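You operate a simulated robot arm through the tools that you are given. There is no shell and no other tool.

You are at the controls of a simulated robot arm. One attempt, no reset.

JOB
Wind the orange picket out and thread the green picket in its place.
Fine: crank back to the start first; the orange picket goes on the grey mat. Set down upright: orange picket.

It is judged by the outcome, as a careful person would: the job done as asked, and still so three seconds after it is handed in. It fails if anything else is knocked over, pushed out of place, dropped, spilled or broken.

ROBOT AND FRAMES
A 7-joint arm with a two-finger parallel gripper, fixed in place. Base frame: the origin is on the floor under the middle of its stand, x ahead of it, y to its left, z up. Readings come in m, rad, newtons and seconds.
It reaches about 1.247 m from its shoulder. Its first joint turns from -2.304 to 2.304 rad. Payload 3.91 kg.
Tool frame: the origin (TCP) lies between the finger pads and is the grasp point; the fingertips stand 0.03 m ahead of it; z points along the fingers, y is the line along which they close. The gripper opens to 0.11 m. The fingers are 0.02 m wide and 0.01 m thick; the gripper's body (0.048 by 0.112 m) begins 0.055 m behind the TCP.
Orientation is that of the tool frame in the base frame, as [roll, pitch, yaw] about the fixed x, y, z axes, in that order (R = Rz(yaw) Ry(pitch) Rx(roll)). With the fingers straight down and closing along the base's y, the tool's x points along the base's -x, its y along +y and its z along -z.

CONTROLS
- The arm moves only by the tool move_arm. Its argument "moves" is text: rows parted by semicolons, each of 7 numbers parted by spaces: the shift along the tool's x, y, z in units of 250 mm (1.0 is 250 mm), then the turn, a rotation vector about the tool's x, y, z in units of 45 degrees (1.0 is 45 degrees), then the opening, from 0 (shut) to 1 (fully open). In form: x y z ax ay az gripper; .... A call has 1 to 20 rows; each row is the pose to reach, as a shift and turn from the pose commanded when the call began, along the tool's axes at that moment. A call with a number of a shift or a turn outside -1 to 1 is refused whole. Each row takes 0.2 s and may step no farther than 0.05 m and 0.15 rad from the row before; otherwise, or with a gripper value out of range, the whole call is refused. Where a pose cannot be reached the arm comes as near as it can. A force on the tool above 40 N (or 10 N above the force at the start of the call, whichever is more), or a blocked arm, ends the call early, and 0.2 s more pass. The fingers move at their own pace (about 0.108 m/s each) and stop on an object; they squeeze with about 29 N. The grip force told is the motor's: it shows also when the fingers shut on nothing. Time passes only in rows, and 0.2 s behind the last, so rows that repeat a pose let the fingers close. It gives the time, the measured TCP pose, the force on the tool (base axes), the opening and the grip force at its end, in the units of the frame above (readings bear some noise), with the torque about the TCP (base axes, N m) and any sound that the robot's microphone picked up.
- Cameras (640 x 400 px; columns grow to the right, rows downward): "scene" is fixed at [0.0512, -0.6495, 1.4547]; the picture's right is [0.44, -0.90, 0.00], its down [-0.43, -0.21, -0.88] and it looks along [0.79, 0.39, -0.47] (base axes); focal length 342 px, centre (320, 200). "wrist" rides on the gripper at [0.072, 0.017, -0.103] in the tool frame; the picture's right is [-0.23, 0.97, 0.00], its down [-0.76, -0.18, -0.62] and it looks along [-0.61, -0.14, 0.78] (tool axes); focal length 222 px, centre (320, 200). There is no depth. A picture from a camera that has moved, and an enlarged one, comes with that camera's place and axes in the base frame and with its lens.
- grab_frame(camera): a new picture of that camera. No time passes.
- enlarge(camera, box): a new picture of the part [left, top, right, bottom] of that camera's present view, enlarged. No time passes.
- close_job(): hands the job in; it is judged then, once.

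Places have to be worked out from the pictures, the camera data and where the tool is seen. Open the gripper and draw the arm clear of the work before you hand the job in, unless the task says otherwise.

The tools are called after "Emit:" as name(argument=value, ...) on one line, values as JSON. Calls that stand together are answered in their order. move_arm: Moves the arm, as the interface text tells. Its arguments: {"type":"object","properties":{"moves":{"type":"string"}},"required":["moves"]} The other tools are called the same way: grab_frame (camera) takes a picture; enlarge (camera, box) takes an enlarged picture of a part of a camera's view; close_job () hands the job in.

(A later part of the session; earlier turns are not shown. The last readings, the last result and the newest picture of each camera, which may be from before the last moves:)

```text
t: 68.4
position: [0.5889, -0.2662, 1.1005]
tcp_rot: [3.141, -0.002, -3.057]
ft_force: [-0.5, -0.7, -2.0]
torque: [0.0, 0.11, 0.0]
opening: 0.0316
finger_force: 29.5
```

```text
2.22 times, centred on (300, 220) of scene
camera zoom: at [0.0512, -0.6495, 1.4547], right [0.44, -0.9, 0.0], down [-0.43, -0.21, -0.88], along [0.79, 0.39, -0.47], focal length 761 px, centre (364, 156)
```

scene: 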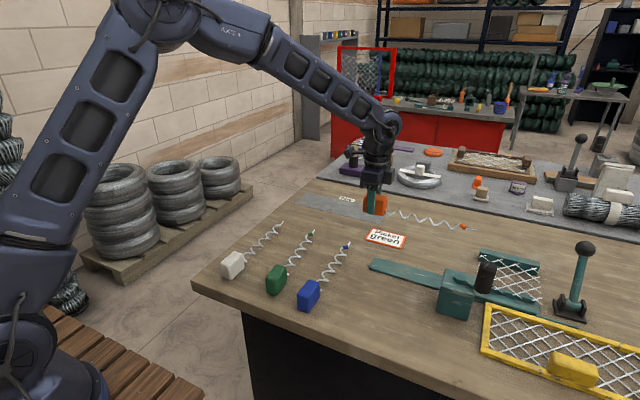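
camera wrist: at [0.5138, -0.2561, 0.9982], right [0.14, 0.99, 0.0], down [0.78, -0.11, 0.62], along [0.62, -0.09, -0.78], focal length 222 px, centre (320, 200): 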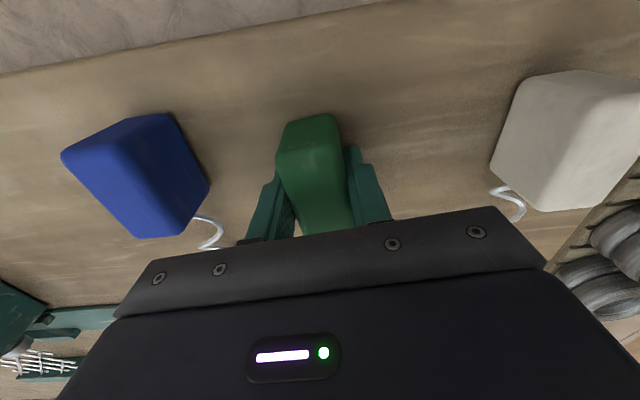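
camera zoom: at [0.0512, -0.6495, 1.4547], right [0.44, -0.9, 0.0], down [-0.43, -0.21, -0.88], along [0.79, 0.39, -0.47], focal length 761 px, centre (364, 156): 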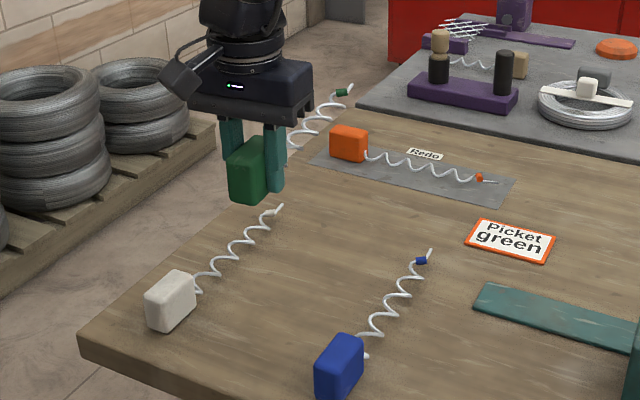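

It's lifted cleanly and level. Next I'll rotate clockwise by 90°+4.9° while carrying it toward the fixture, so its tip points along -y.

Emit:
move_arm(moves="-0.05 -0.038 0 0 0 0.1667 0.2; -0.1 -0.075 0 0 0 0.333 0.2; -0.151 -0.113 0 0 0 0.5 0.2; -0.201 -0.151 0 0 0 0.667 0.2; -0.252 -0.188 0 0 0 0.833 0.2; -0.302 -0.226 0 0 0 1.0 0.2; -0.302 -0.226 0 0 0 1.0 0.2")

Emit:
move_arm(moves="-0.068 0.006 0 0 0 0.1667 0.2; -0.136 0.013 0 0 0 0.333 0.2; -0.204 0.02 0 0 0 0.5 0.2; -0.272 0.026 0 0 0 0.667 0.2; -0.34 0.033 0 0 0 0.833 0.2; -0.409 0.039 0 0 0 1.0 0.2; -0.409 0.039 0 0 0 1.0 0.2")

Emit:
move_arm(moves="-0.075 0.1 0 0 0 0.054 0.2; -0.15 0.2 0 0 0 0.108 0.2; -0.2264 0.302 0 0 0 0.108 0.2; -0.2264 0.302 0 0 0 0.108 0.2")

Emit:
grab_frame(camera="scene")

Emit:
enlarge(camera="scene", box=[320, 150, 520, 310])

```text
t: 70.0
position: [0.6675, -0.3168, 1.1]
tcp_rot: [-3.139, -0.002, 2.44]
ft_force: [-0.5, 0.2, -0.2]
torque: [0.03, 0.03, 0.0]
opening: 0.0315
finger_force: 29.1
```

```text
t: 71.6
position: [0.7527, -0.3768, 1.0977]
tcp_rot: [-3.14, 0.001, 1.656]
ft_force: [1.0, -0.5, -1.0]
torque: [0.07, 0.0, 0.01]
opening: 0.0317
finger_force: 29.0
```

```text
t: 72.6
position: [0.833, -0.4263, 1.0967]
tcp_rot: [-3.141, 0.0, 1.571]
ft_force: [0.4, 0.7, -1.5]
torque: [0.12, -0.01, 0.0]
opening: 0.0317
finger_force: 29.2
```

```text
taken
```

scene: 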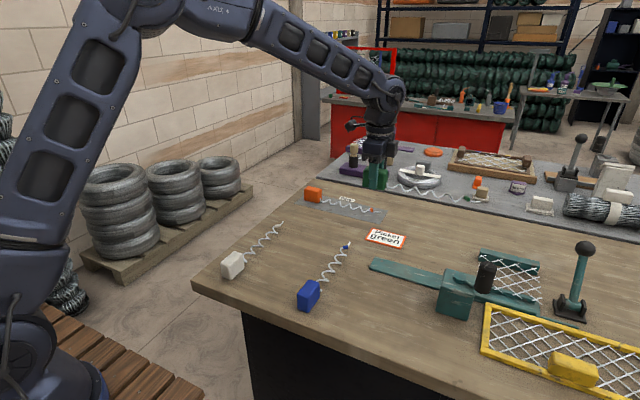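

```text
2.50 times, centred on (420, 230) of scene
camera zoom: at [0.0512, -0.6495, 1.4547], right [0.44, -0.9, 0.0], down [-0.43, -0.21, -0.88], along [0.79, 0.39, -0.47], focal length 856 px, centre (70, 125)
```

zoom: 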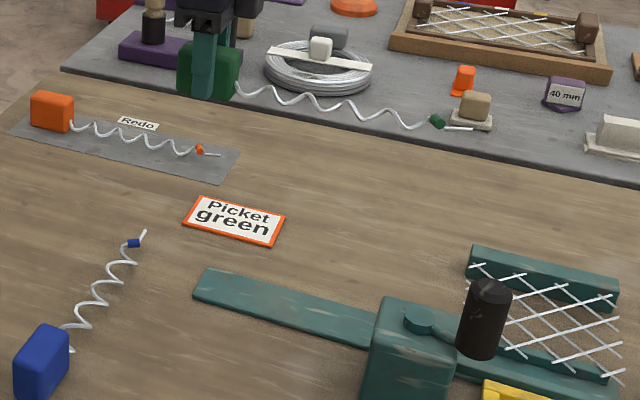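

It's aligned along -y. From the scene view the green tip is at y≈-0.675 for this TCP, so this block sits ~6 mm further +y in the grip than the orange did, and I'll compensate at the end. Lowering now beside the channel, to the height that cleared the walls before.

Emit:
move_arm(moves="0 0 0.16 0 0 0 0.2; 0 0 0.32 0 0 0 0.2; 0 0 0.46 0 0 0 0.2; 0 0 0.58 0 0 0 0.2; 0 0 0.66 0 0 0 0.2; 0 0 0.684 0 0 0 0.2; 0 0 0.684 0 0 0 0.2")

Emit:
enlarge(camera="scene", box=[350, 205, 510, 305])

```text
t: 74.2
position: [0.8296, -0.4235, 0.9266]
tcp_rot: [-3.139, 0.001, 1.573]
ft_force: [0.0, -0.2, -1.5]
torque: [0.04, -0.03, -0.01]
opening: 0.0313
finger_force: 29.2
```

```text
4.00 times, centred on (430, 255) of scene
camera zoom: at [0.0512, -0.6495, 1.4547], right [0.44, -0.9, 0.0], down [-0.43, -0.21, -0.88], along [0.79, 0.39, -0.47], focal length 1369 px, centre (-120, -20)
```

zoom: 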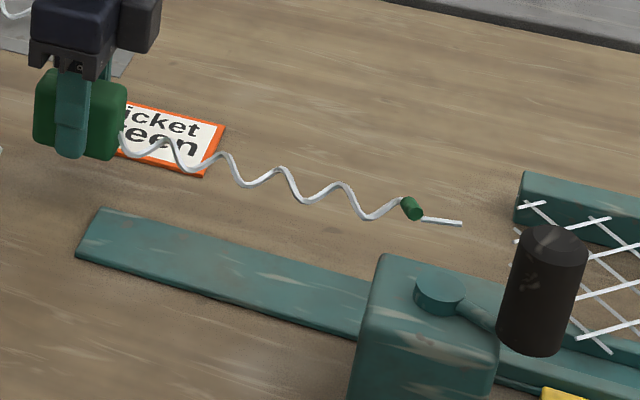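

Level and clear. I'll shift -x over the track in small steps (to x≈0.783), then read the torque for any snag.

Emit:
move_arm(moves="0 -0.04 0 0 0 0 0.2; 0 -0.08 0 0 0 0 0.2; 0 -0.12 0 0 0 0 0.2; 0 -0.16 0 0 0 0 0.2; 0 -0.19 0 0 0 0 0.2; 0 -0.19 0 0 0 0 0.2")

Emit:
enlarge(camera="scene", box=[350, 205, 510, 305])

```text
t: 75.6
position: [0.7838, -0.4239, 0.9274]
tcp_rot: [-3.141, 0.001, 1.572]
ft_force: [0.2, -0.8, -0.8]
torque: [0.1, 0.02, 0.02]
opening: 0.0317
finger_force: 29.2
```

```text
4.00 times, centred on (430, 255) of scene
camera zoom: at [0.0512, -0.6495, 1.4547], right [0.44, -0.9, 0.0], down [-0.43, -0.21, -0.88], along [0.79, 0.39, -0.47], focal length 1369 px, centre (-120, -20)
```

zoom: 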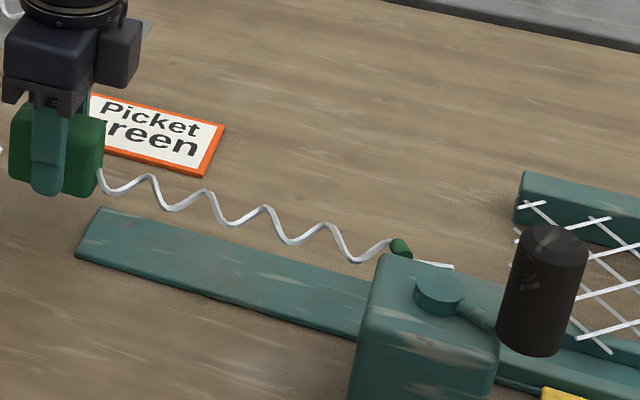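

No snag. I'll centre to x≈0.7805, as with the orange, and lower 12 mm, checking the force.

Emit:
move_arm(moves="0 -0.01 0 0 0 0 0.2; 0 -0.01 0.016 0 0 0 0.2; 0 -0.01 0.032 0 0 0 0.2; 0 -0.01 0.048 0 0 0 0.2; 0 -0.01 0.048 0 0 0 0.2")

```text
t: 76.8
position: [0.7808, -0.4271, 0.9152]
tcp_rot: [-3.14, -0.001, 1.571]
ft_force: [-0.7, 0.3, -0.7]
torque: [0.07, -0.01, -0.01]
opening: 0.0315
finger_force: 28.9
```

Emit:
move_arm(moves="0 0 0.012 0 0 0 0.2; 0 0 0.024 0 0 0 0.2; 0 0 0.036 0 0 0 0.2; 0 0 0.036 0 0 0 0.2")

Emit:
enlarge(camera="scene", box=[350, 205, 510, 305])

```text
t: 77.8
position: [0.7808, -0.4264, 0.9071]
tcp_rot: [3.141, 0.003, 1.574]
ft_force: [-0.5, -0.5, -0.1]
torque: [0.07, -0.01, -0.02]
opening: 0.0315
finger_force: 29.0
```

```text
4.00 times, centred on (430, 255) of scene
camera zoom: at [0.0512, -0.6495, 1.4547], right [0.44, -0.9, 0.0], down [-0.43, -0.21, -0.88], along [0.79, 0.39, -0.47], focal length 1369 px, centre (-120, -20)
```

zoom: 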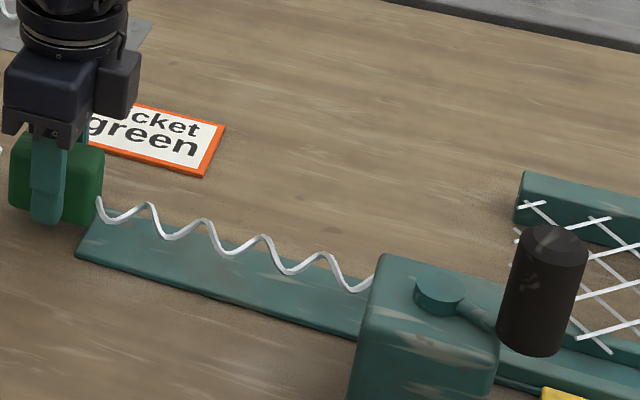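

Still free at ~4 mm above the track. I'll push along -y 5 cm toward the start position, then check against the orange's earlier start position in the scene view.

Emit:
move_arm(moves="-0.04 0 0 0 0 0 0.2; -0.08 0 0 0 0 0 0.2; -0.12 0 0 0 0 0 0.2; -0.16 0 0 0 0 0 0.2; -0.2 0 0 0 0 0 0.2; -0.2 0 0 0 0 0 0.2")

Emit:
enlarge(camera="scene", box=[360, 210, 560, 330])

```text
t: 79.2
position: [0.7808, -0.4761, 0.9055]
tcp_rot: [-3.139, 0.0, 1.573]
ft_force: [-0.2, 0.2, -0.7]
torque: [0.06, 0.02, 0.0]
opening: 0.0317
finger_force: 29.2
```

```text
3.20 times, centred on (460, 270) of scene
camera zoom: at [0.0512, -0.6495, 1.4547], right [0.44, -0.9, 0.0], down [-0.43, -0.21, -0.88], along [0.79, 0.39, -0.47], focal length 1095 px, centre (-128, -24)
```

zoom: 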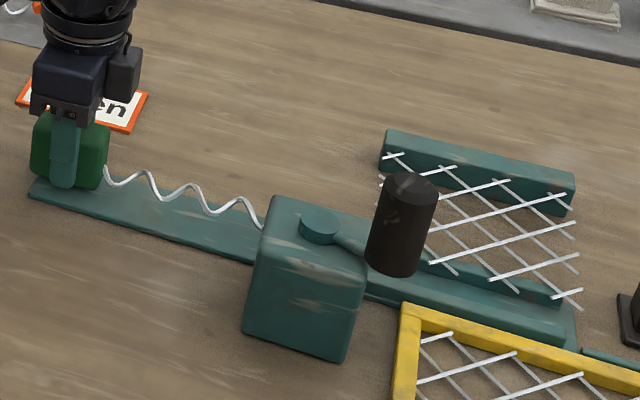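

The green is about 14 mm short of where the orange started (15 px), which matches the expected grip offset. I'll push another 14 mm and then lower to the track.

Emit:
move_arm(moves="-0.028 0 0 0 0 0 0.2; -0.056 0 0 0 0 0 0.2; -0.056 0 0.008 0 0 0 0.2; -0.056 0 0.014 0 0 0 0.2; -0.056 0 0.014 0 0 0 0.2")

Emit:
enlarge(camera="scene", box=[360, 210, 560, 330])

Emit:
enlarge(camera="scene", box=[360, 240, 440, 290])

```text
t: 80.4
position: [0.7819, -0.4905, 0.9033]
tcp_rot: [-3.139, 0.001, 1.572]
ft_force: [-0.2, -0.2, -1.4]
torque: [0.06, 0.01, -0.01]
opening: 0.0318
finger_force: 28.4
```

```text
3.20 times, centred on (460, 270) of scene
camera zoom: at [0.0512, -0.6495, 1.4547], right [0.44, -0.9, 0.0], down [-0.43, -0.21, -0.88], along [0.79, 0.39, -0.47], focal length 1095 px, centre (-128, -24)
```

zoom: 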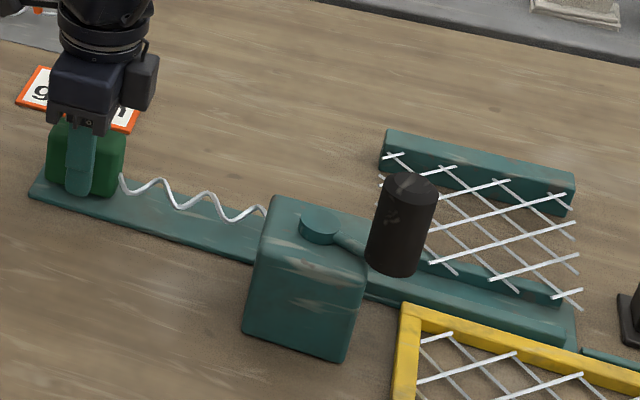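

```text
8.00 times, centred on (400, 265) of scene
camera zoom: at [0.0512, -0.6495, 1.4547], right [0.44, -0.9, 0.0], down [-0.43, -0.21, -0.88], along [0.79, 0.39, -0.47], focal length 2738 px, centre (-320, -320)
```

zoom: 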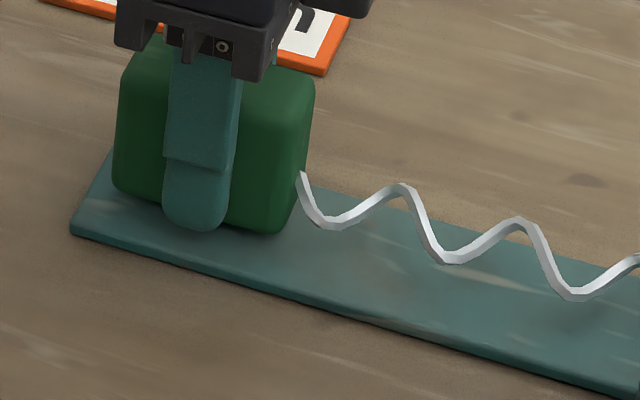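

The green block and its coils overlay the orange's start position almost exactly, just ~3–4 mm higher. I'll lower in small steps until it touches the track.

Emit:
move_arm(moves="0 0 0.006 0 0 0 0.2; 0 0 0.01 0 0 0 0.2; 0 0 0.01 0 0 0 0.2")

```text
t: 81.2
position: [0.7809, -0.49, 0.9]
tcp_rot: [-3.141, 0.001, 1.573]
ft_force: [0.1, -0.5, -0.4]
torque: [0.08, -0.01, 0.01]
opening: 0.0315
finger_force: 29.2
```

Emit:
move_arm(moves="0 0 0.006 0 0 0 0.2; 0 0 0.006 0 0 0 0.2")

Emit:
enlarge(camera="scene", box=[360, 240, 440, 290])

```text
t: 81.8
position: [0.7829, -0.4885, 0.8989]
tcp_rot: [3.141, 0.002, 1.571]
ft_force: [0.7, 0.3, 11.6]
torque: [-0.31, -0.04, 0.04]
opening: 0.0314
finger_force: 29.2
```

```text
8.00 times, centred on (400, 265) of scene
camera zoom: at [0.0512, -0.6495, 1.4547], right [0.44, -0.9, 0.0], down [-0.43, -0.21, -0.88], along [0.79, 0.39, -0.47], focal length 2738 px, centre (-320, -320)
```

zoom: 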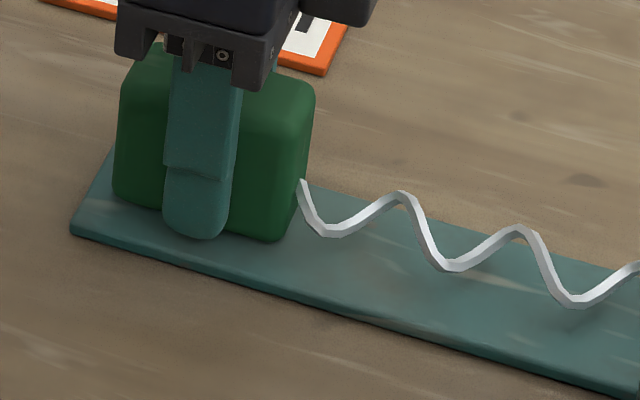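

Contact at 12 N: the block is on the track. I'll open the gripper gently, rise, and compare with the reference start position.

Emit:
move_arm(moves="0 0 -0.002 0 0 0 0.3; 0 0 -0.002 0 0 0 0.36; 0 0 -0.002 0 0 0 0.55; 0 0 -0.002 0 0 0 0.75; 0 0 -0.002 0 0 0 0.75; 0 0 -0.1 0 0 0 0.75; 0 0 -0.25 0 0 0 0.75; 0 0 -0.42 0 0 0 0.75; 0 0 -0.6 0 0 0 0.75; 0 0 -0.76 0 0 0 0.75; 0 0 -0.76 0 0 0 0.75")

Emit:
enlarge(camera="scene", box=[360, 240, 440, 290])

Emit:
enlarge(camera="scene", box=[360, 210, 560, 330])

Emit:
grab_frame(camera="wrist")

```text
t: 84.2
position: [0.7835, -0.4891, 1.09]
tcp_rot: [-3.14, -0.003, 1.571]
ft_force: [0.7, -0.2, -0.9]
torque: [0.0, 0.01, -0.01]
opening: 0.0826
finger_force: 0.0
```

```text
8.00 times, centred on (400, 265) of scene
camera zoom: at [0.0512, -0.6495, 1.4547], right [0.44, -0.9, 0.0], down [-0.43, -0.21, -0.88], along [0.79, 0.39, -0.47], focal length 2738 px, centre (-320, -320)
```

zoom: 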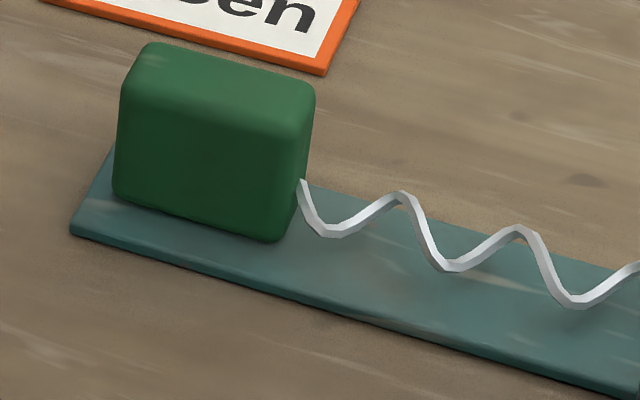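

```text
3.20 times, centred on (460, 270) of scene
camera zoom: at [0.0512, -0.6495, 1.4547], right [0.44, -0.9, 0.0], down [-0.43, -0.21, -0.88], along [0.79, 0.39, -0.47], focal length 1095 px, centre (-128, -24)
```

zoom: 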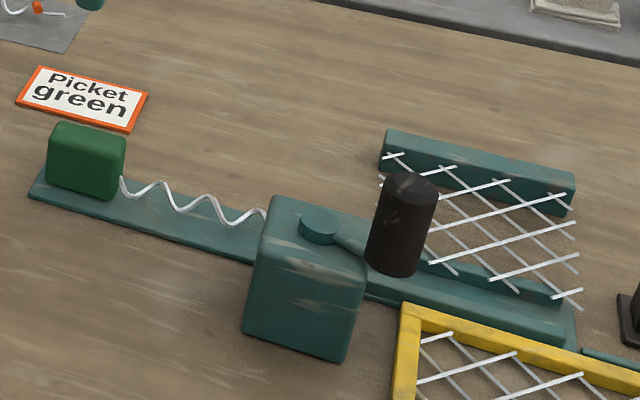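

```text
taken
camera wrist: at [0.7998, -0.4165, 1.1937], right [0.97, -0.23, 0.0], down [-0.18, -0.76, 0.62], along [-0.14, -0.61, -0.78], focal length 222 px, centre (320, 200)
```

wrist: 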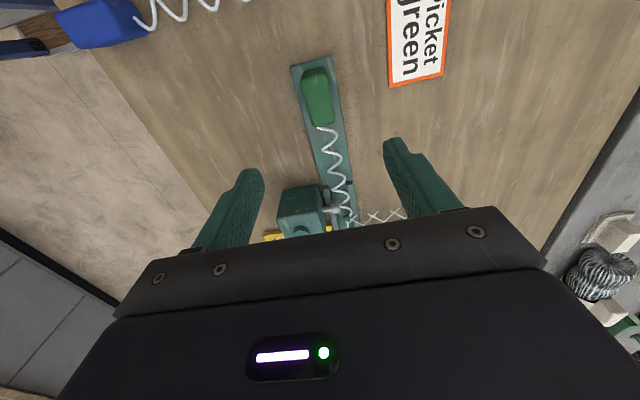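

The green sits at the start, though it appears ~6 px higher in the image than the orange did, which could be a few mm of +x offset. I'll zoom with the wrist camera to check lateral alignment and the channel entry.

Emit:
enlarge(camera="wrist", box=[270, 50, 370, 140])

Emit:
enlarge(camera="wrist", box=[270, 150, 400, 240])

```text
4.44 times, centred on (320, 95) of wrist
camera zoom: at [0.7998, -0.4165, 1.1937], right [0.97, -0.23, 0.0], down [-0.18, -0.76, 0.62], along [-0.14, -0.61, -0.78], focal length 987 px, centre (320, 667)
```

zoom: 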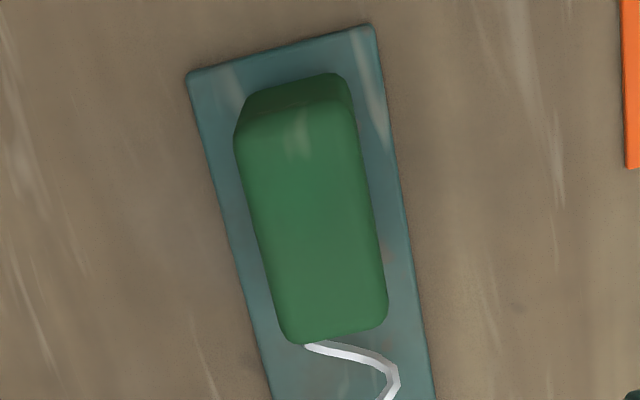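

```text
4.44 times, centred on (335, 195) of wrist
camera zoom: at [0.7998, -0.4165, 1.1937], right [0.97, -0.23, 0.0], down [-0.18, -0.76, 0.62], along [-0.14, -0.61, -0.78], focal length 987 px, centre (253, 222)
```

zoom: 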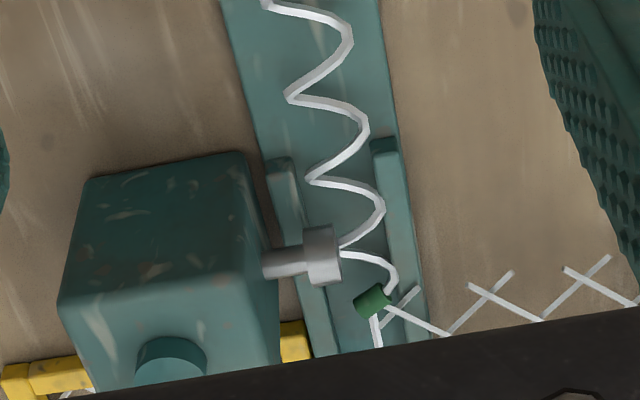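

The block centre measures about 2 mm in +x off the track centreline, while y matches within ~1 mm. I'll re-grip with the gripper 2.3 mm toward -x so that closing slides the block onto centre, then release.

Emit:
move_arm(moves="0 -0.0092 0.15 0 0 0 0.75; 0 -0.0092 0.3 0 0 0 0.75; 0 -0.0092 0.45 0 0 0 0.75; 0 -0.0092 0.6 0 0 0 0.75; 0 -0.0092 0.7 0 0 0 0.75; 0 -0.0092 0.754 0 0 0 0.75; 0 -0.0092 0.754 0 0 0 0.5; 0 -0.0092 0.754 0 0 0 0.35; 0 -0.0092 0.754 0 0 0 0.28; 0 -0.0092 0.754 0 0 0 0.25; 0 -0.0092 0.754 0 0 0 0.25")

Emit:
enlarge(camera="scene", box=[360, 240, 440, 290])

```text
t: 86.6
position: [0.7789, -0.4899, 0.8991]
tcp_rot: [-3.14, 0.001, 1.573]
ft_force: [0.5, -0.4, 0.0]
torque: [0.08, 0.01, -0.01]
opening: 0.0317
finger_force: 29.4
```

```text
8.00 times, centred on (400, 265) of scene
camera zoom: at [0.0512, -0.6495, 1.4547], right [0.44, -0.9, 0.0], down [-0.43, -0.21, -0.88], along [0.79, 0.39, -0.47], focal length 2738 px, centre (-320, -320)
```

zoom: 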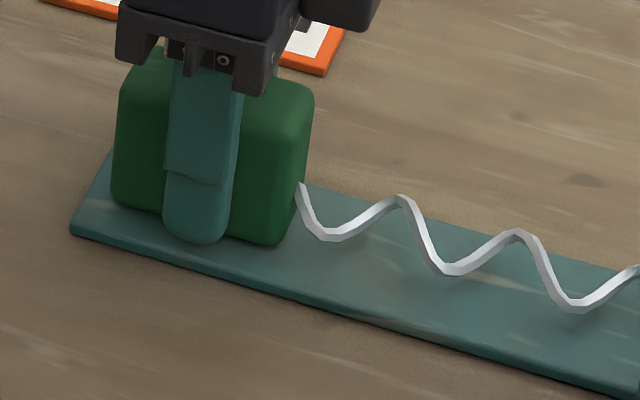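

Now the coil and block overlay the orange's reference within 1–2 px. I'll release and rise.

Emit:
move_arm(moves="0 0 0 0 0 0 0.3; 0 0 0 0 0 0 0.36; 0 0 0 0 0 0 0.55; 0 0 0 0 0 0 0.75; 0 0 0 0 0 0 0.75; 0 0 -0.1 0 0 0 0.75; 0 0 -0.25 0 0 0 0.75; 0 0 -0.42 0 0 0 0.75; 0 0 -0.6 0 0 0 0.75; 0 0 -0.8 0 0 0 0.75; 0 0 -0.88 0 0 0 0.75; 0 0 -0.88 0 0 0 0.75")

Emit:
enlarge(camera="scene", box=[360, 240, 440, 290])

Emit:
enlarge(camera="scene", box=[420, 220, 500, 300])

```text
t: 89.2
position: [0.7792, -0.4898, 1.1197]
tcp_rot: [-3.14, 0.001, 1.572]
ft_force: [0.6, -0.4, -0.5]
torque: [-0.02, 0.05, -0.01]
opening: 0.0825
finger_force: 0.0
```

```text
8.00 times, centred on (400, 265) of scene
camera zoom: at [0.0512, -0.6495, 1.4547], right [0.44, -0.9, 0.0], down [-0.43, -0.21, -0.88], along [0.79, 0.39, -0.47], focal length 2738 px, centre (-320, -320)
```

zoom: 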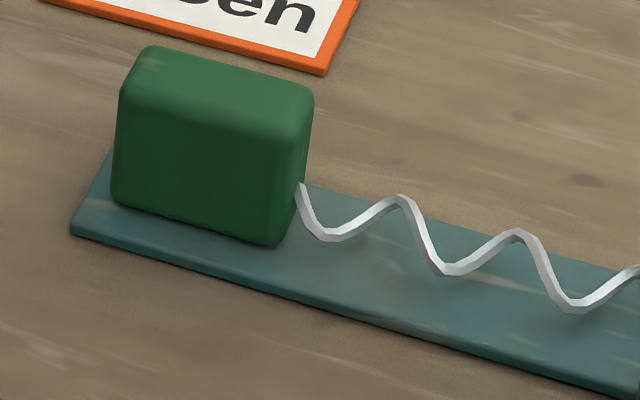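

```text
5.00 times, centred on (460, 260) of scene
camera zoom: at [0.0512, -0.6495, 1.4547], right [0.44, -0.9, 0.0], down [-0.43, -0.21, -0.88], along [0.79, 0.39, -0.47], focal length 1712 px, centre (-380, -100)
```

zoom: 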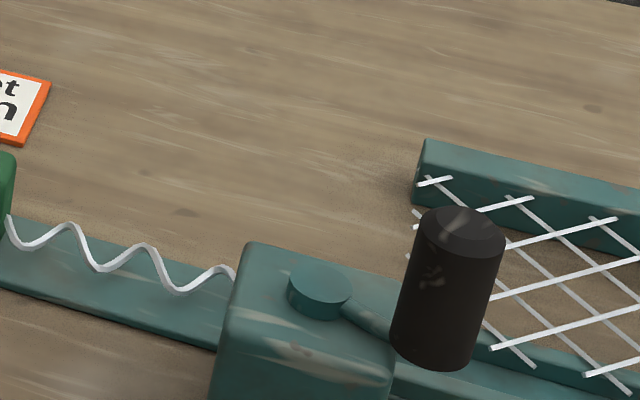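

The green picket is seated at the start. I'll go back to the crank knob (≈(0.685,-0.715)), rotating the gripper back to yaw π on the way at a safe height.

Emit:
move_arm(moves="-0.075 -0.031 0 0 0 -0.1667 0.8; -0.149 -0.063 0 0 0 -0.333 0.8; -0.224 -0.094 0 0 0 -0.5 0.8; -0.299 -0.125 0 0 0 -0.667 0.8; -0.373 -0.157 0 0 0 -0.833 0.8; -0.448 -0.188 0 0 0 -1.0 0.8; -0.448 -0.188 0 0 0 -1.0 0.8")

Emit:
move_arm(moves="-0.032 -0.075 0 0 0 -0.1667 0.8; -0.063 -0.15 0 0 0 -0.333 0.8; -0.095 -0.225 0 0 0 -0.5 0.8; -0.127 -0.3 0 0 0 -0.667 0.8; -0.158 -0.375 0 0 0 -0.833 0.8; -0.19 -0.45 0.06 0 0 -1.0 0.8; -0.19 -0.45 0.16 0 0 -1.0 0.8; -0.19 -0.45 0.24 0 0 -1.0 0.8; -0.19 -0.45 0.24 0 0 -1.0 0.8")

Emit:
grab_frame(camera="wrist")

Emit:
enlarge(camera="wrist", box=[240, 50, 400, 210])

```text
t: 90.8
position: [0.734, -0.6015, 1.1194]
tcp_rot: [-3.141, 0.0, 2.359]
ft_force: [0.5, 0.1, 0.9]
torque: [-0.01, -0.01, 0.02]
opening: 0.0879
finger_force: 0.1
```

```text
t: 92.8
position: [0.6884, -0.7151, 1.0617]
tcp_rot: [-3.139, -0.001, -3.139]
ft_force: [-0.9, -0.2, -0.2]
torque: [-0.01, -0.02, 0.0]
opening: 0.0879
finger_force: 0.1
```

```text
taken
camera wrist: at [0.6158, -0.6991, 1.1651], right [0.23, 0.97, 0.0], down [0.76, -0.18, 0.62], along [0.61, -0.14, -0.78], focal length 222 px, centre (320, 200)
```

wrist: 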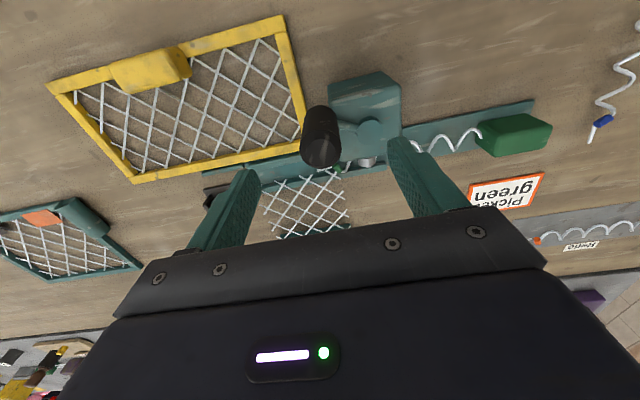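

```text
2.50 times, centred on (320, 130) of wrist
camera zoom: at [0.6158, -0.6991, 1.1651], right [0.23, 0.97, 0.0], down [0.76, -0.18, 0.62], along [0.61, -0.14, -0.78], focal length 555 px, centre (320, 375)
```

zoom: 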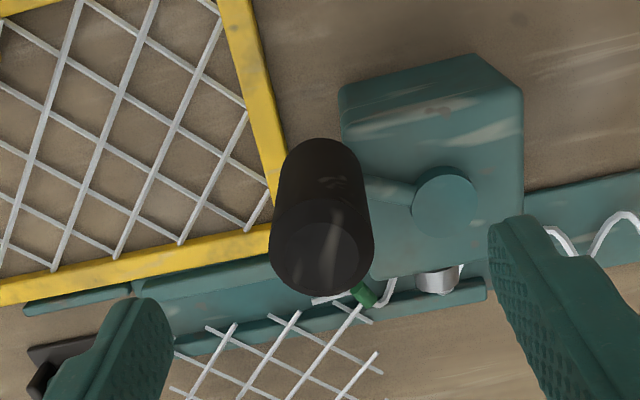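

The knob is centred under the gripper at ≈(0.6865,-0.715), θ≈245°. I'll descend and close on it.

Emit:
move_arm(moves="-0.005 0 0.12 0 0 0 0.8; -0.005 0 0.248 0 0 0 0.8; -0.005 0 0.248 0 0 0 0.5; -0.005 0 0.248 0 0 0 0.3; -0.005 0 0.248 0 0 0 0.25; -0.005 0 0.248 0 0 0 0.25")

```text
t: 94.2
position: [0.6881, -0.7155, 0.9977]
tcp_rot: [3.141, -0.001, -3.139]
ft_force: [-2.1, 2.3, -2.7]
torque: [0.93, -0.22, 0.03]
opening: 0.031
finger_force: 44.8
```

Gripped. Now I'll crank clockwise by about 35° to see whether the green picket engages and feeds.

Emit:
move_arm(moves="0.0128 0.0111 0 0 0 0 0.25; 0.0272 0.0212 0 0 0 0 0.25; 0.0416 0.0313 0 0 0 0 0.25; 0.0665 0.0562 0 0 0 0 0.25; 0.0867 0.085 0 0 0 0 0.25; 0.0867 0.085 0 0 0 0 0.25")

Emit:
enlarge(camera="scene", box=[360, 210, 560, 330])

```text
t: 95.6
position: [0.6651, -0.6945, 0.9975]
tcp_rot: [-3.141, -0.004, -3.14]
ft_force: [-12.8, -6.6, -16.8]
torque: [-1.05, 0.4, -0.01]
opening: 0.0307
finger_force: 45.1
```

```text
3.20 times, centred on (460, 270) of scene
camera zoom: at [0.0512, -0.6495, 1.4547], right [0.44, -0.9, 0.0], down [-0.43, -0.21, -0.88], along [0.79, 0.39, -0.47], focal length 1095 px, centre (-128, -24)
```

zoom: 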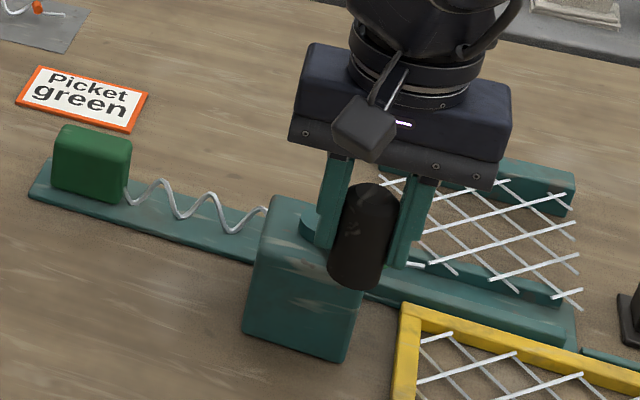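

The green engages and feeds: the block moved right ~6.5 mm and the spiral turned. I'll continue clockwise to θ≈85°.

Emit:
move_arm(moves="0.01 0.0128 0 0 0 0 0.25; 0.0221 0.0462 0 0 0 0 0.25; 0.0283 0.0812 0 0 0 0 0.25; 0.0283 0.1168 0 0 0 0 0.25; 0.0221 0.1518 0 0 0 0 0.25; 0.01 0.1852 0 0 0 0 0.25; -0.0078 0.216 0 0 0 0 0.25; -0.0307 0.2432 0 0 0 0 0.25; -0.0579 0.2661 0 0 0 0 0.25; -0.0887 0.2839 0 0 0 0 0.25; -0.1221 0.296 0 0 0 0 0.25; -0.1571 0.3022 0 0 0 0 0.25; -0.1927 0.3022 0 0 0 0 0.25; -0.1927 0.3022 0 0 0 0 0.25")

Emit:
enlarge(camera="scene", box=[360, 210, 560, 330])

```text
t: 98.6
position: [0.7128, -0.6208, 0.9981]
tcp_rot: [-3.139, -0.005, 3.141]
ft_force: [-5.4, -33.8, -18.8]
torque: [0.63, 0.62, -0.02]
opening: 0.0306
finger_force: 44.7
```

```text
3.20 times, centred on (460, 270) of scene
camera zoom: at [0.0512, -0.6495, 1.4547], right [0.44, -0.9, 0.0], down [-0.43, -0.21, -0.88], along [0.79, 0.39, -0.47], focal length 1095 px, centre (-128, -24)
```

zoom: 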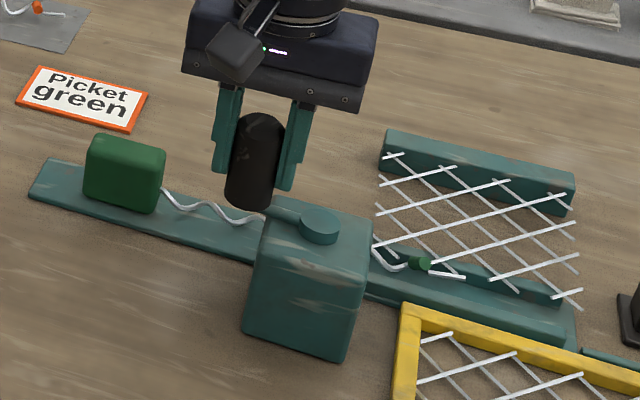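

The green tip is entering the mesh. The -34 N in y shows my circle was ~2 mm large at the top, so I'll refine to hub (0.708,-0.6695), r=0.050 and continue clockwise to θ≈-35°.

Emit:
move_arm(moves="-0.0149 -0.0082 0 0 0 0 0.25; -0.032 -0.012 0 0 0 0 0.25; -0.0647 -0.0239 0 0 0 0 0.25; -0.0949 -0.0414 0 0 0 0 0.25; -0.1216 -0.0638 0 0 0 0 0.25; -0.144 -0.0905 0 0 0 0 0.25; -0.1615 -0.1207 0 0 0 0 0.25; -0.1734 -0.1534 0 0 0 0 0.25; -0.1794 -0.1878 0 0 0 0 0.25; -0.1794 -0.2226 0 0 0 0 0.25; -0.1734 -0.257 0 0 0 0 0.25; -0.1615 -0.2897 0 0 0 0 0.25; -0.144 -0.3199 0 0 0 0 0.25; -0.144 -0.3199 0 0 0 0 0.25")

Emit:
enlarge(camera="scene", box=[360, 210, 560, 330])

```text
t: 101.6
position: [0.7495, -0.6984, 0.9987]
tcp_rot: [-3.141, -0.003, -3.14]
ft_force: [-4.5, 4.4, -18.6]
torque: [1.19, -0.47, 0.03]
opening: 0.0306
finger_force: 44.6
```

```text
3.20 times, centred on (460, 270) of scene
camera zoom: at [0.0512, -0.6495, 1.4547], right [0.44, -0.9, 0.0], down [-0.43, -0.21, -0.88], along [0.79, 0.39, -0.47], focal length 1095 px, centre (-128, -24)
```

zoom: 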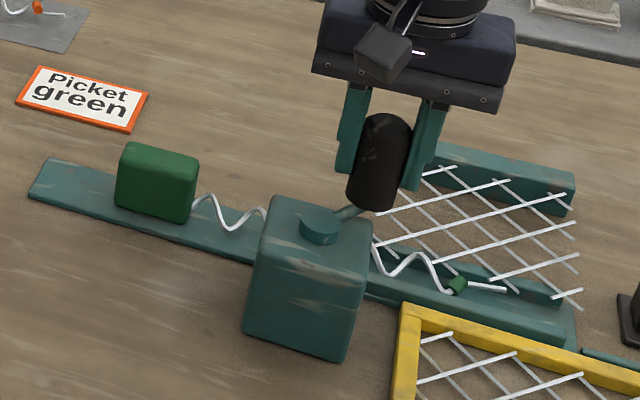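

Feeding well: the block has advanced and the tip is threading into the mesh. I'll continue clockwise to θ≈-195°.

Emit:
move_arm(moves="0.0224 -0.0267 0 0 0 0 0.25; 0.0491 -0.0491 0 0 0 0 0.25; 0.0793 -0.0666 0 0 0 0 0.25; 0.112 -0.0785 0 0 0 0 0.25; 0.1464 -0.0845 0 0 0 0 0.25; 0.1812 -0.0845 0 0 0 0 0.25; 0.2156 -0.0785 0 0 0 0 0.25; 0.2483 -0.0666 0 0 0 0 0.25; 0.2785 -0.0491 0 0 0 0 0.25; 0.3052 -0.0267 0 0 0 0 0.25; 0.3276 0 0 0 0 0 0.25; 0.3451 0.0302 0 0 0 0 0.25; 0.357 0.0629 0 0 0 0 0.25; 0.363 0.0973 0 0 0 0 0.25; 0.363 0.1321 0 0 0 0 0.25; 0.357 0.1665 0 0 0 0 0.25; 0.357 0.1665 0 0 0 0 0.25")

Emit:
enlarge(camera="scene", box=[360, 210, 560, 330])

```text
t: 105.2
position: [0.6616, -0.657, 0.9991]
tcp_rot: [3.141, -0.003, -3.14]
ft_force: [-9.8, 1.1, -1.0]
torque: [0.77, 0.01, 0.0]
opening: 0.0306
finger_force: 45.4
```

```text
3.20 times, centred on (460, 270) of scene
camera zoom: at [0.0512, -0.6495, 1.4547], right [0.44, -0.9, 0.0], down [-0.43, -0.21, -0.88], along [0.79, 0.39, -0.47], focal length 1095 px, centre (-128, -24)
```

zoom: 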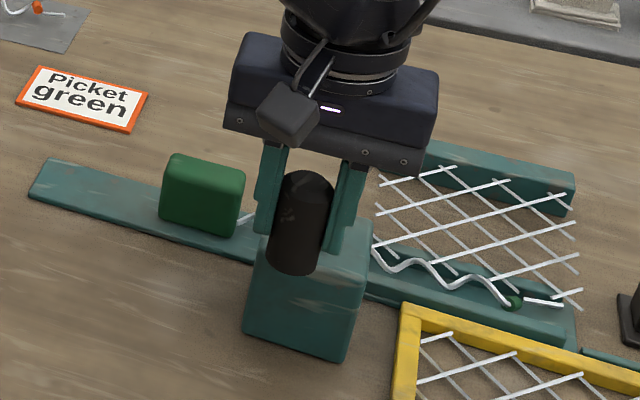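

440° so far, with ~120° left to reach the orange's original crank angle (θ≈46°). I'll continue to θ≈60°.

Emit:
move_arm(moves="-0.0119 0.0327 0 0 0 0 0.25; -0.0294 0.0629 0 0 0 0 0.25; -0.0518 0.0896 0 0 0 0 0.25; -0.0785 0.112 0 0 0 0 0.25; -0.1087 0.1295 0 0 0 0 0.25; -0.1414 0.1414 0 0 0 0 0.25; -0.1758 0.1474 0 0 0 0 0.25; -0.2106 0.1474 0 0 0 0 0.25; -0.245 0.1414 0 0 0 0 0.25; -0.2777 0.1295 0 0 0 0 0.25; -0.2932 0.1214 0 0 0 0 0.25; -0.2932 0.1214 0 0 0 0 0.25")

Emit:
enlarge(camera="scene", box=[400, 220, 560, 320])

```text
t: 107.8
position: [0.7343, -0.6268, 0.9977]
tcp_rot: [3.14, -0.001, -3.14]
ft_force: [-1.8, -0.9, -6.3]
torque: [0.87, -0.18, 0.03]
opening: 0.0307
finger_force: 44.2
```

```text
4.00 times, centred on (480, 270) of scene
camera zoom: at [0.0512, -0.6495, 1.4547], right [0.44, -0.9, 0.0], down [-0.43, -0.21, -0.88], along [0.79, 0.39, -0.47], focal length 1369 px, centre (-320, -80)
```

zoom: 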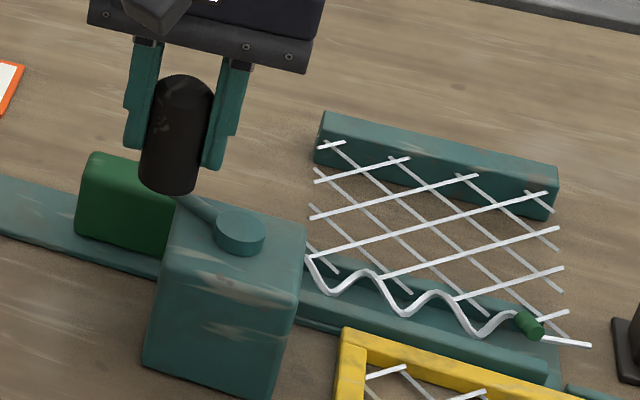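

The ferrule is ~7 px (≈4–5 mm) short of where the orange's was. I'll continue clockwise gently to θ≈44° and watch for the stop.

Emit:
move_arm(moves="-0.0176 -0.0114 0 0 0 0 0.25; -0.0338 -0.0246 0 0 0 0 0.25; -0.0439 -0.0343 0 0 0 0 0.25; -0.0439 -0.0343 0 0 0 0 0.25")

Emit:
enlarge(camera="scene", box=[400, 220, 560, 320])

```text
t: 108.8
position: [0.7455, -0.6366, 0.9978]
tcp_rot: [-3.141, -0.001, 3.141]
ft_force: [-2.3, 0.3, -11.6]
torque: [0.83, -0.14, -0.02]
opening: 0.0305
finger_force: 44.5
```

```text
4.00 times, centred on (480, 270) of scene
camera zoom: at [0.0512, -0.6495, 1.4547], right [0.44, -0.9, 0.0], down [-0.43, -0.21, -0.88], along [0.79, 0.39, -0.47], focal length 1369 px, centre (-320, -80)
```

zoom: 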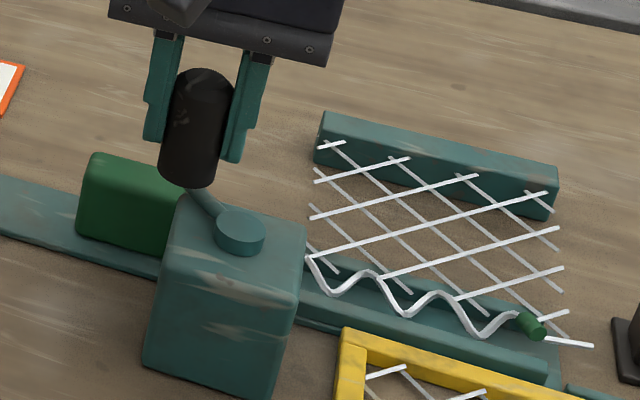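

It moved only 1–2 px in the last 14°, so it is slowing near its end. I'll turn a bit further to find the end stop.

Emit:
move_arm(moves="-0.0093 -0.0103 0 0 0 0 0.25; -0.0179 -0.0213 0 0 0 0 0.25; -0.0257 -0.0329 0 0 0 0 0.25; -0.0257 -0.0329 0 0 0 0 0.25")

Emit:
enlarge(camera="scene", box=[400, 220, 560, 320])

```text
t: 109.8
position: [0.7532, -0.6437, 0.9989]
tcp_rot: [-3.142, -0.004, -3.141]
ft_force: [-9.5, -3.6, -16.6]
torque: [0.87, 0.18, 0.01]
opening: 0.0302
finger_force: 44.8
```

```text
4.00 times, centred on (480, 270) of scene
camera zoom: at [0.0512, -0.6495, 1.4547], right [0.44, -0.9, 0.0], down [-0.43, -0.21, -0.88], along [0.79, 0.39, -0.47], focal length 1369 px, centre (-320, -80)
```

zoom: 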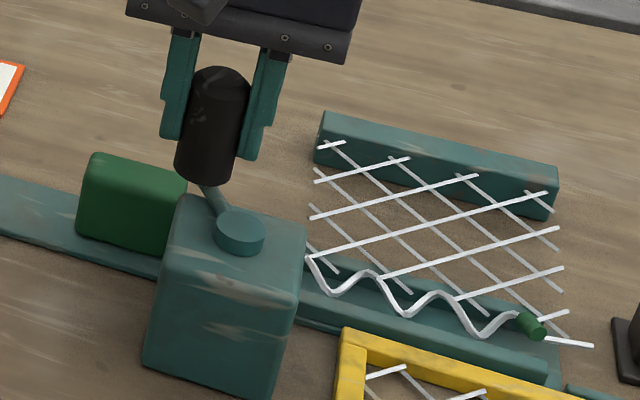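

The crank moved to ≈32° but the picket stayed still, about 2–3 mm short of the orange's old place. I'll turn a bit further to see if it's slack, the end of travel, or a stop.

Emit:
move_arm(moves="-0.0058 -0.0107 0 0 0 0 0.25; -0.0117 -0.0215 0 0 0 0 0.25; -0.0206 -0.0442 0 0 0 0 0.25; -0.0206 -0.0442 0 0 0 0 0.25")

Emit:
enlarge(camera="scene", box=[400, 220, 560, 320])

Emit:
grab_frame(camera="wrist")

```text
t: 110.8
position: [0.757, -0.655, 0.9987]
tcp_rot: [-3.14, -0.004, -3.141]
ft_force: [-16.1, -5.0, -13.0]
torque: [0.86, -0.02, -0.01]
opening: 0.0302
finger_force: 45.0
```

```text
4.00 times, centred on (480, 270) of scene
camera zoom: at [0.0512, -0.6495, 1.4547], right [0.44, -0.9, 0.0], down [-0.43, -0.21, -0.88], along [0.79, 0.39, -0.47], focal length 1369 px, centre (-320, -80)
```

zoom: 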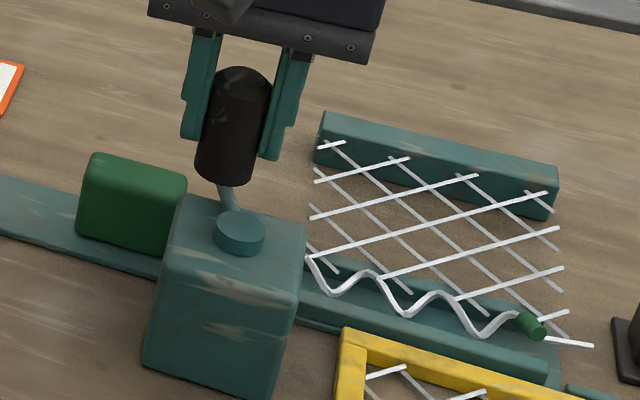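

```text
taken
camera wrist: at [0.6843, -0.638, 1.1024], right [0.23, 0.97, 0.0], down [0.76, -0.18, 0.62], along [0.61, -0.14, -0.78], focal length 222 px, centre (320, 200)
```

wrist: 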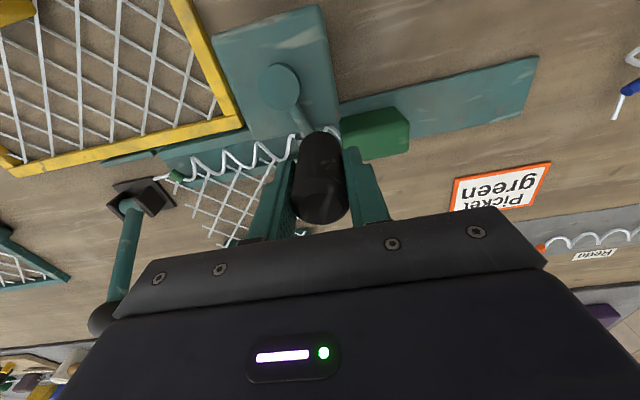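

No further movement, so the picket seems to be at the end of its feed. I'll re-take the same enlarged boxes as at the start to compare the green's final position with the orange's original one.

Emit:
enlarge(camera="scene", box=[465, 240, 605, 325])

Emit:
enlarge(camera="scene", box=[360, 240, 460, 300])

Emit:
enlarge(camera="wrist", box=[300, 70, 440, 180])

Emit:
enlarge(camera="wrist", box=[140, 110, 320, 210])

```text
4.57 times, centred on (535, 282) of scene
camera zoom: at [0.0512, -0.6495, 1.4547], right [0.44, -0.9, 0.0], down [-0.43, -0.21, -0.88], along [0.79, 0.39, -0.47], focal length 1565 px, centre (-663, -177)
```

zoom: 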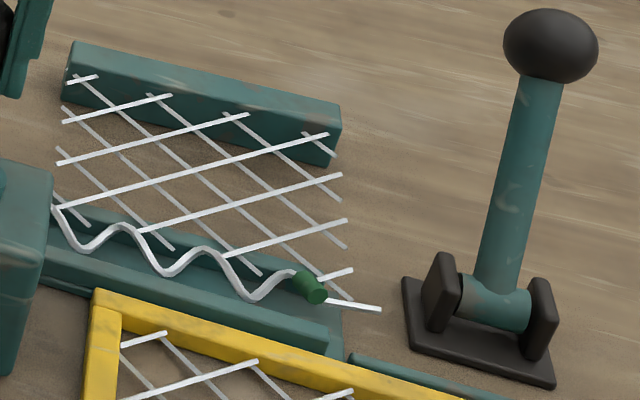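

```text
6.40 times, centred on (410, 270) of scene
camera zoom: at [0.0512, -0.6495, 1.4547], right [0.44, -0.9, 0.0], down [-0.43, -0.21, -0.88], along [0.79, 0.39, -0.47], focal length 2191 px, centre (-256, -248)
```

zoom: 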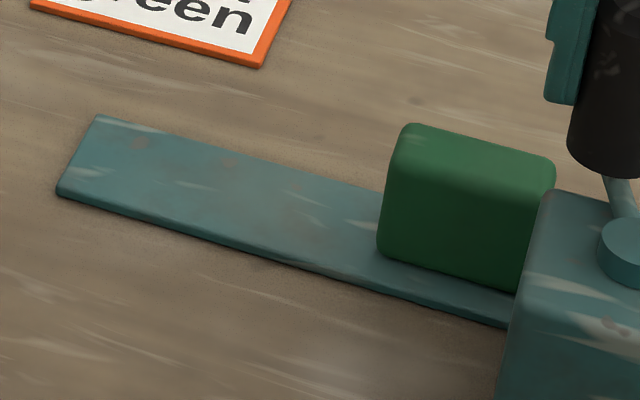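

```text
3.64 times, centred on (370, 125) of wrist
camera zoom: at [0.6843, -0.638, 1.1024], right [0.23, 0.97, 0.0], down [0.76, -0.18, 0.62], along [0.61, -0.14, -0.78], focal length 808 px, centre (138, 473)
```

zoom: 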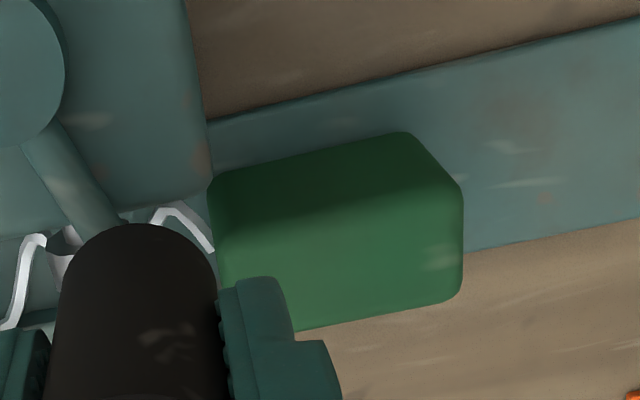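

```text
3.56 times, centred on (230, 160) of wrist
camera zoom: at [0.6843, -0.638, 1.1024], right [0.23, 0.97, 0.0], down [0.76, -0.18, 0.62], along [0.61, -0.14, -0.78], focal length 790 px, centre (640, 342)
```

zoom: 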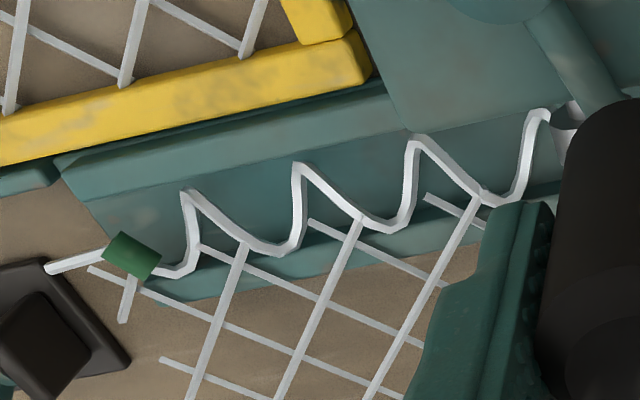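

The green's tip and block are consistently ~3 mm short of the orange's original position, and the crank no longer drives it, probably friction lag at the end of feed. I'll release the knob and rise, then inspect the gap at the front of the block.

Emit:
move_arm(moves="0 0 0 0 0 0 0.35; 0 0 0 0 0 0 0.6; 0 0 0 0 0 0 0.7; 0 0 -0.12 0 0 0 0.7; 0 0 -0.28 0 0 0 0.7; 0 0 -0.44 0 0 0 0.7; 0 0 -0.5 0 0 0 0.7; 0 0 -0.5 0 0 0 0.7")

Emit:
grab_frame(camera="wrist")

Emit:
enlarge(camera="wrist", box=[250, 60, 410, 190])

Emit:
enlarge(camera="scene", box=[410, 225, 500, 325])

```text
t: 112.6
position: [0.7582, -0.6547, 1.1236]
tcp_rot: [-3.142, -0.003, -3.138]
ft_force: [0.4, -0.2, 0.2]
torque: [0.01, 0.0, 0.02]
opening: 0.0769
finger_force: 0.0
```

```text
taken
camera wrist: at [0.6847, -0.6382, 1.2283], right [0.23, 0.97, 0.0], down [0.76, -0.18, 0.62], along [0.61, -0.14, -0.78], focal length 222 px, centre (320, 200)
```

wrist: 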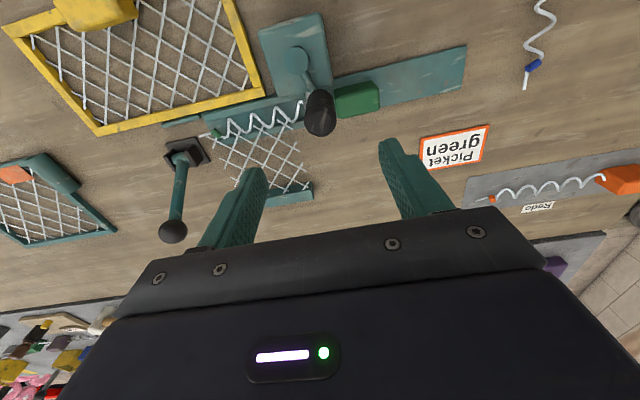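

```text
3.08 times, centred on (330, 125) of wrist
camera zoom: at [0.6847, -0.6382, 1.2283], right [0.23, 0.97, 0.0], down [0.76, -0.18, 0.62], along [0.61, -0.14, -0.78], focal length 684 px, centre (289, 431)
```

zoom: 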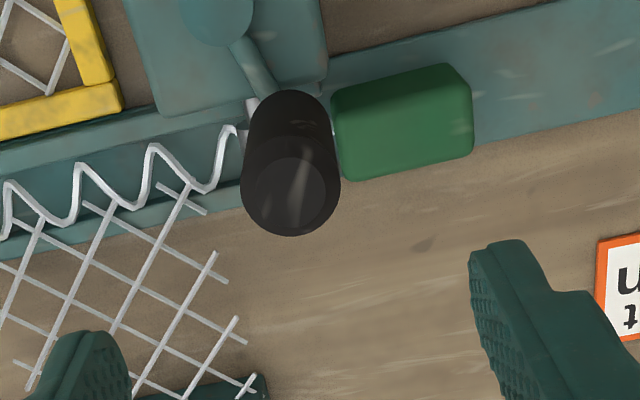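

```text
4.00 times, centred on (455, 275) of scene
camera zoom: at [0.0512, -0.6495, 1.4547], right [0.44, -0.9, 0.0], down [-0.43, -0.21, -0.88], along [0.79, 0.39, -0.47], focal length 1369 px, centre (-220, -100)
```

zoom: 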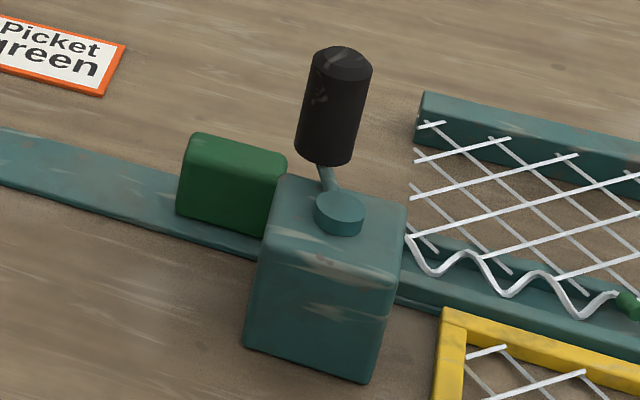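

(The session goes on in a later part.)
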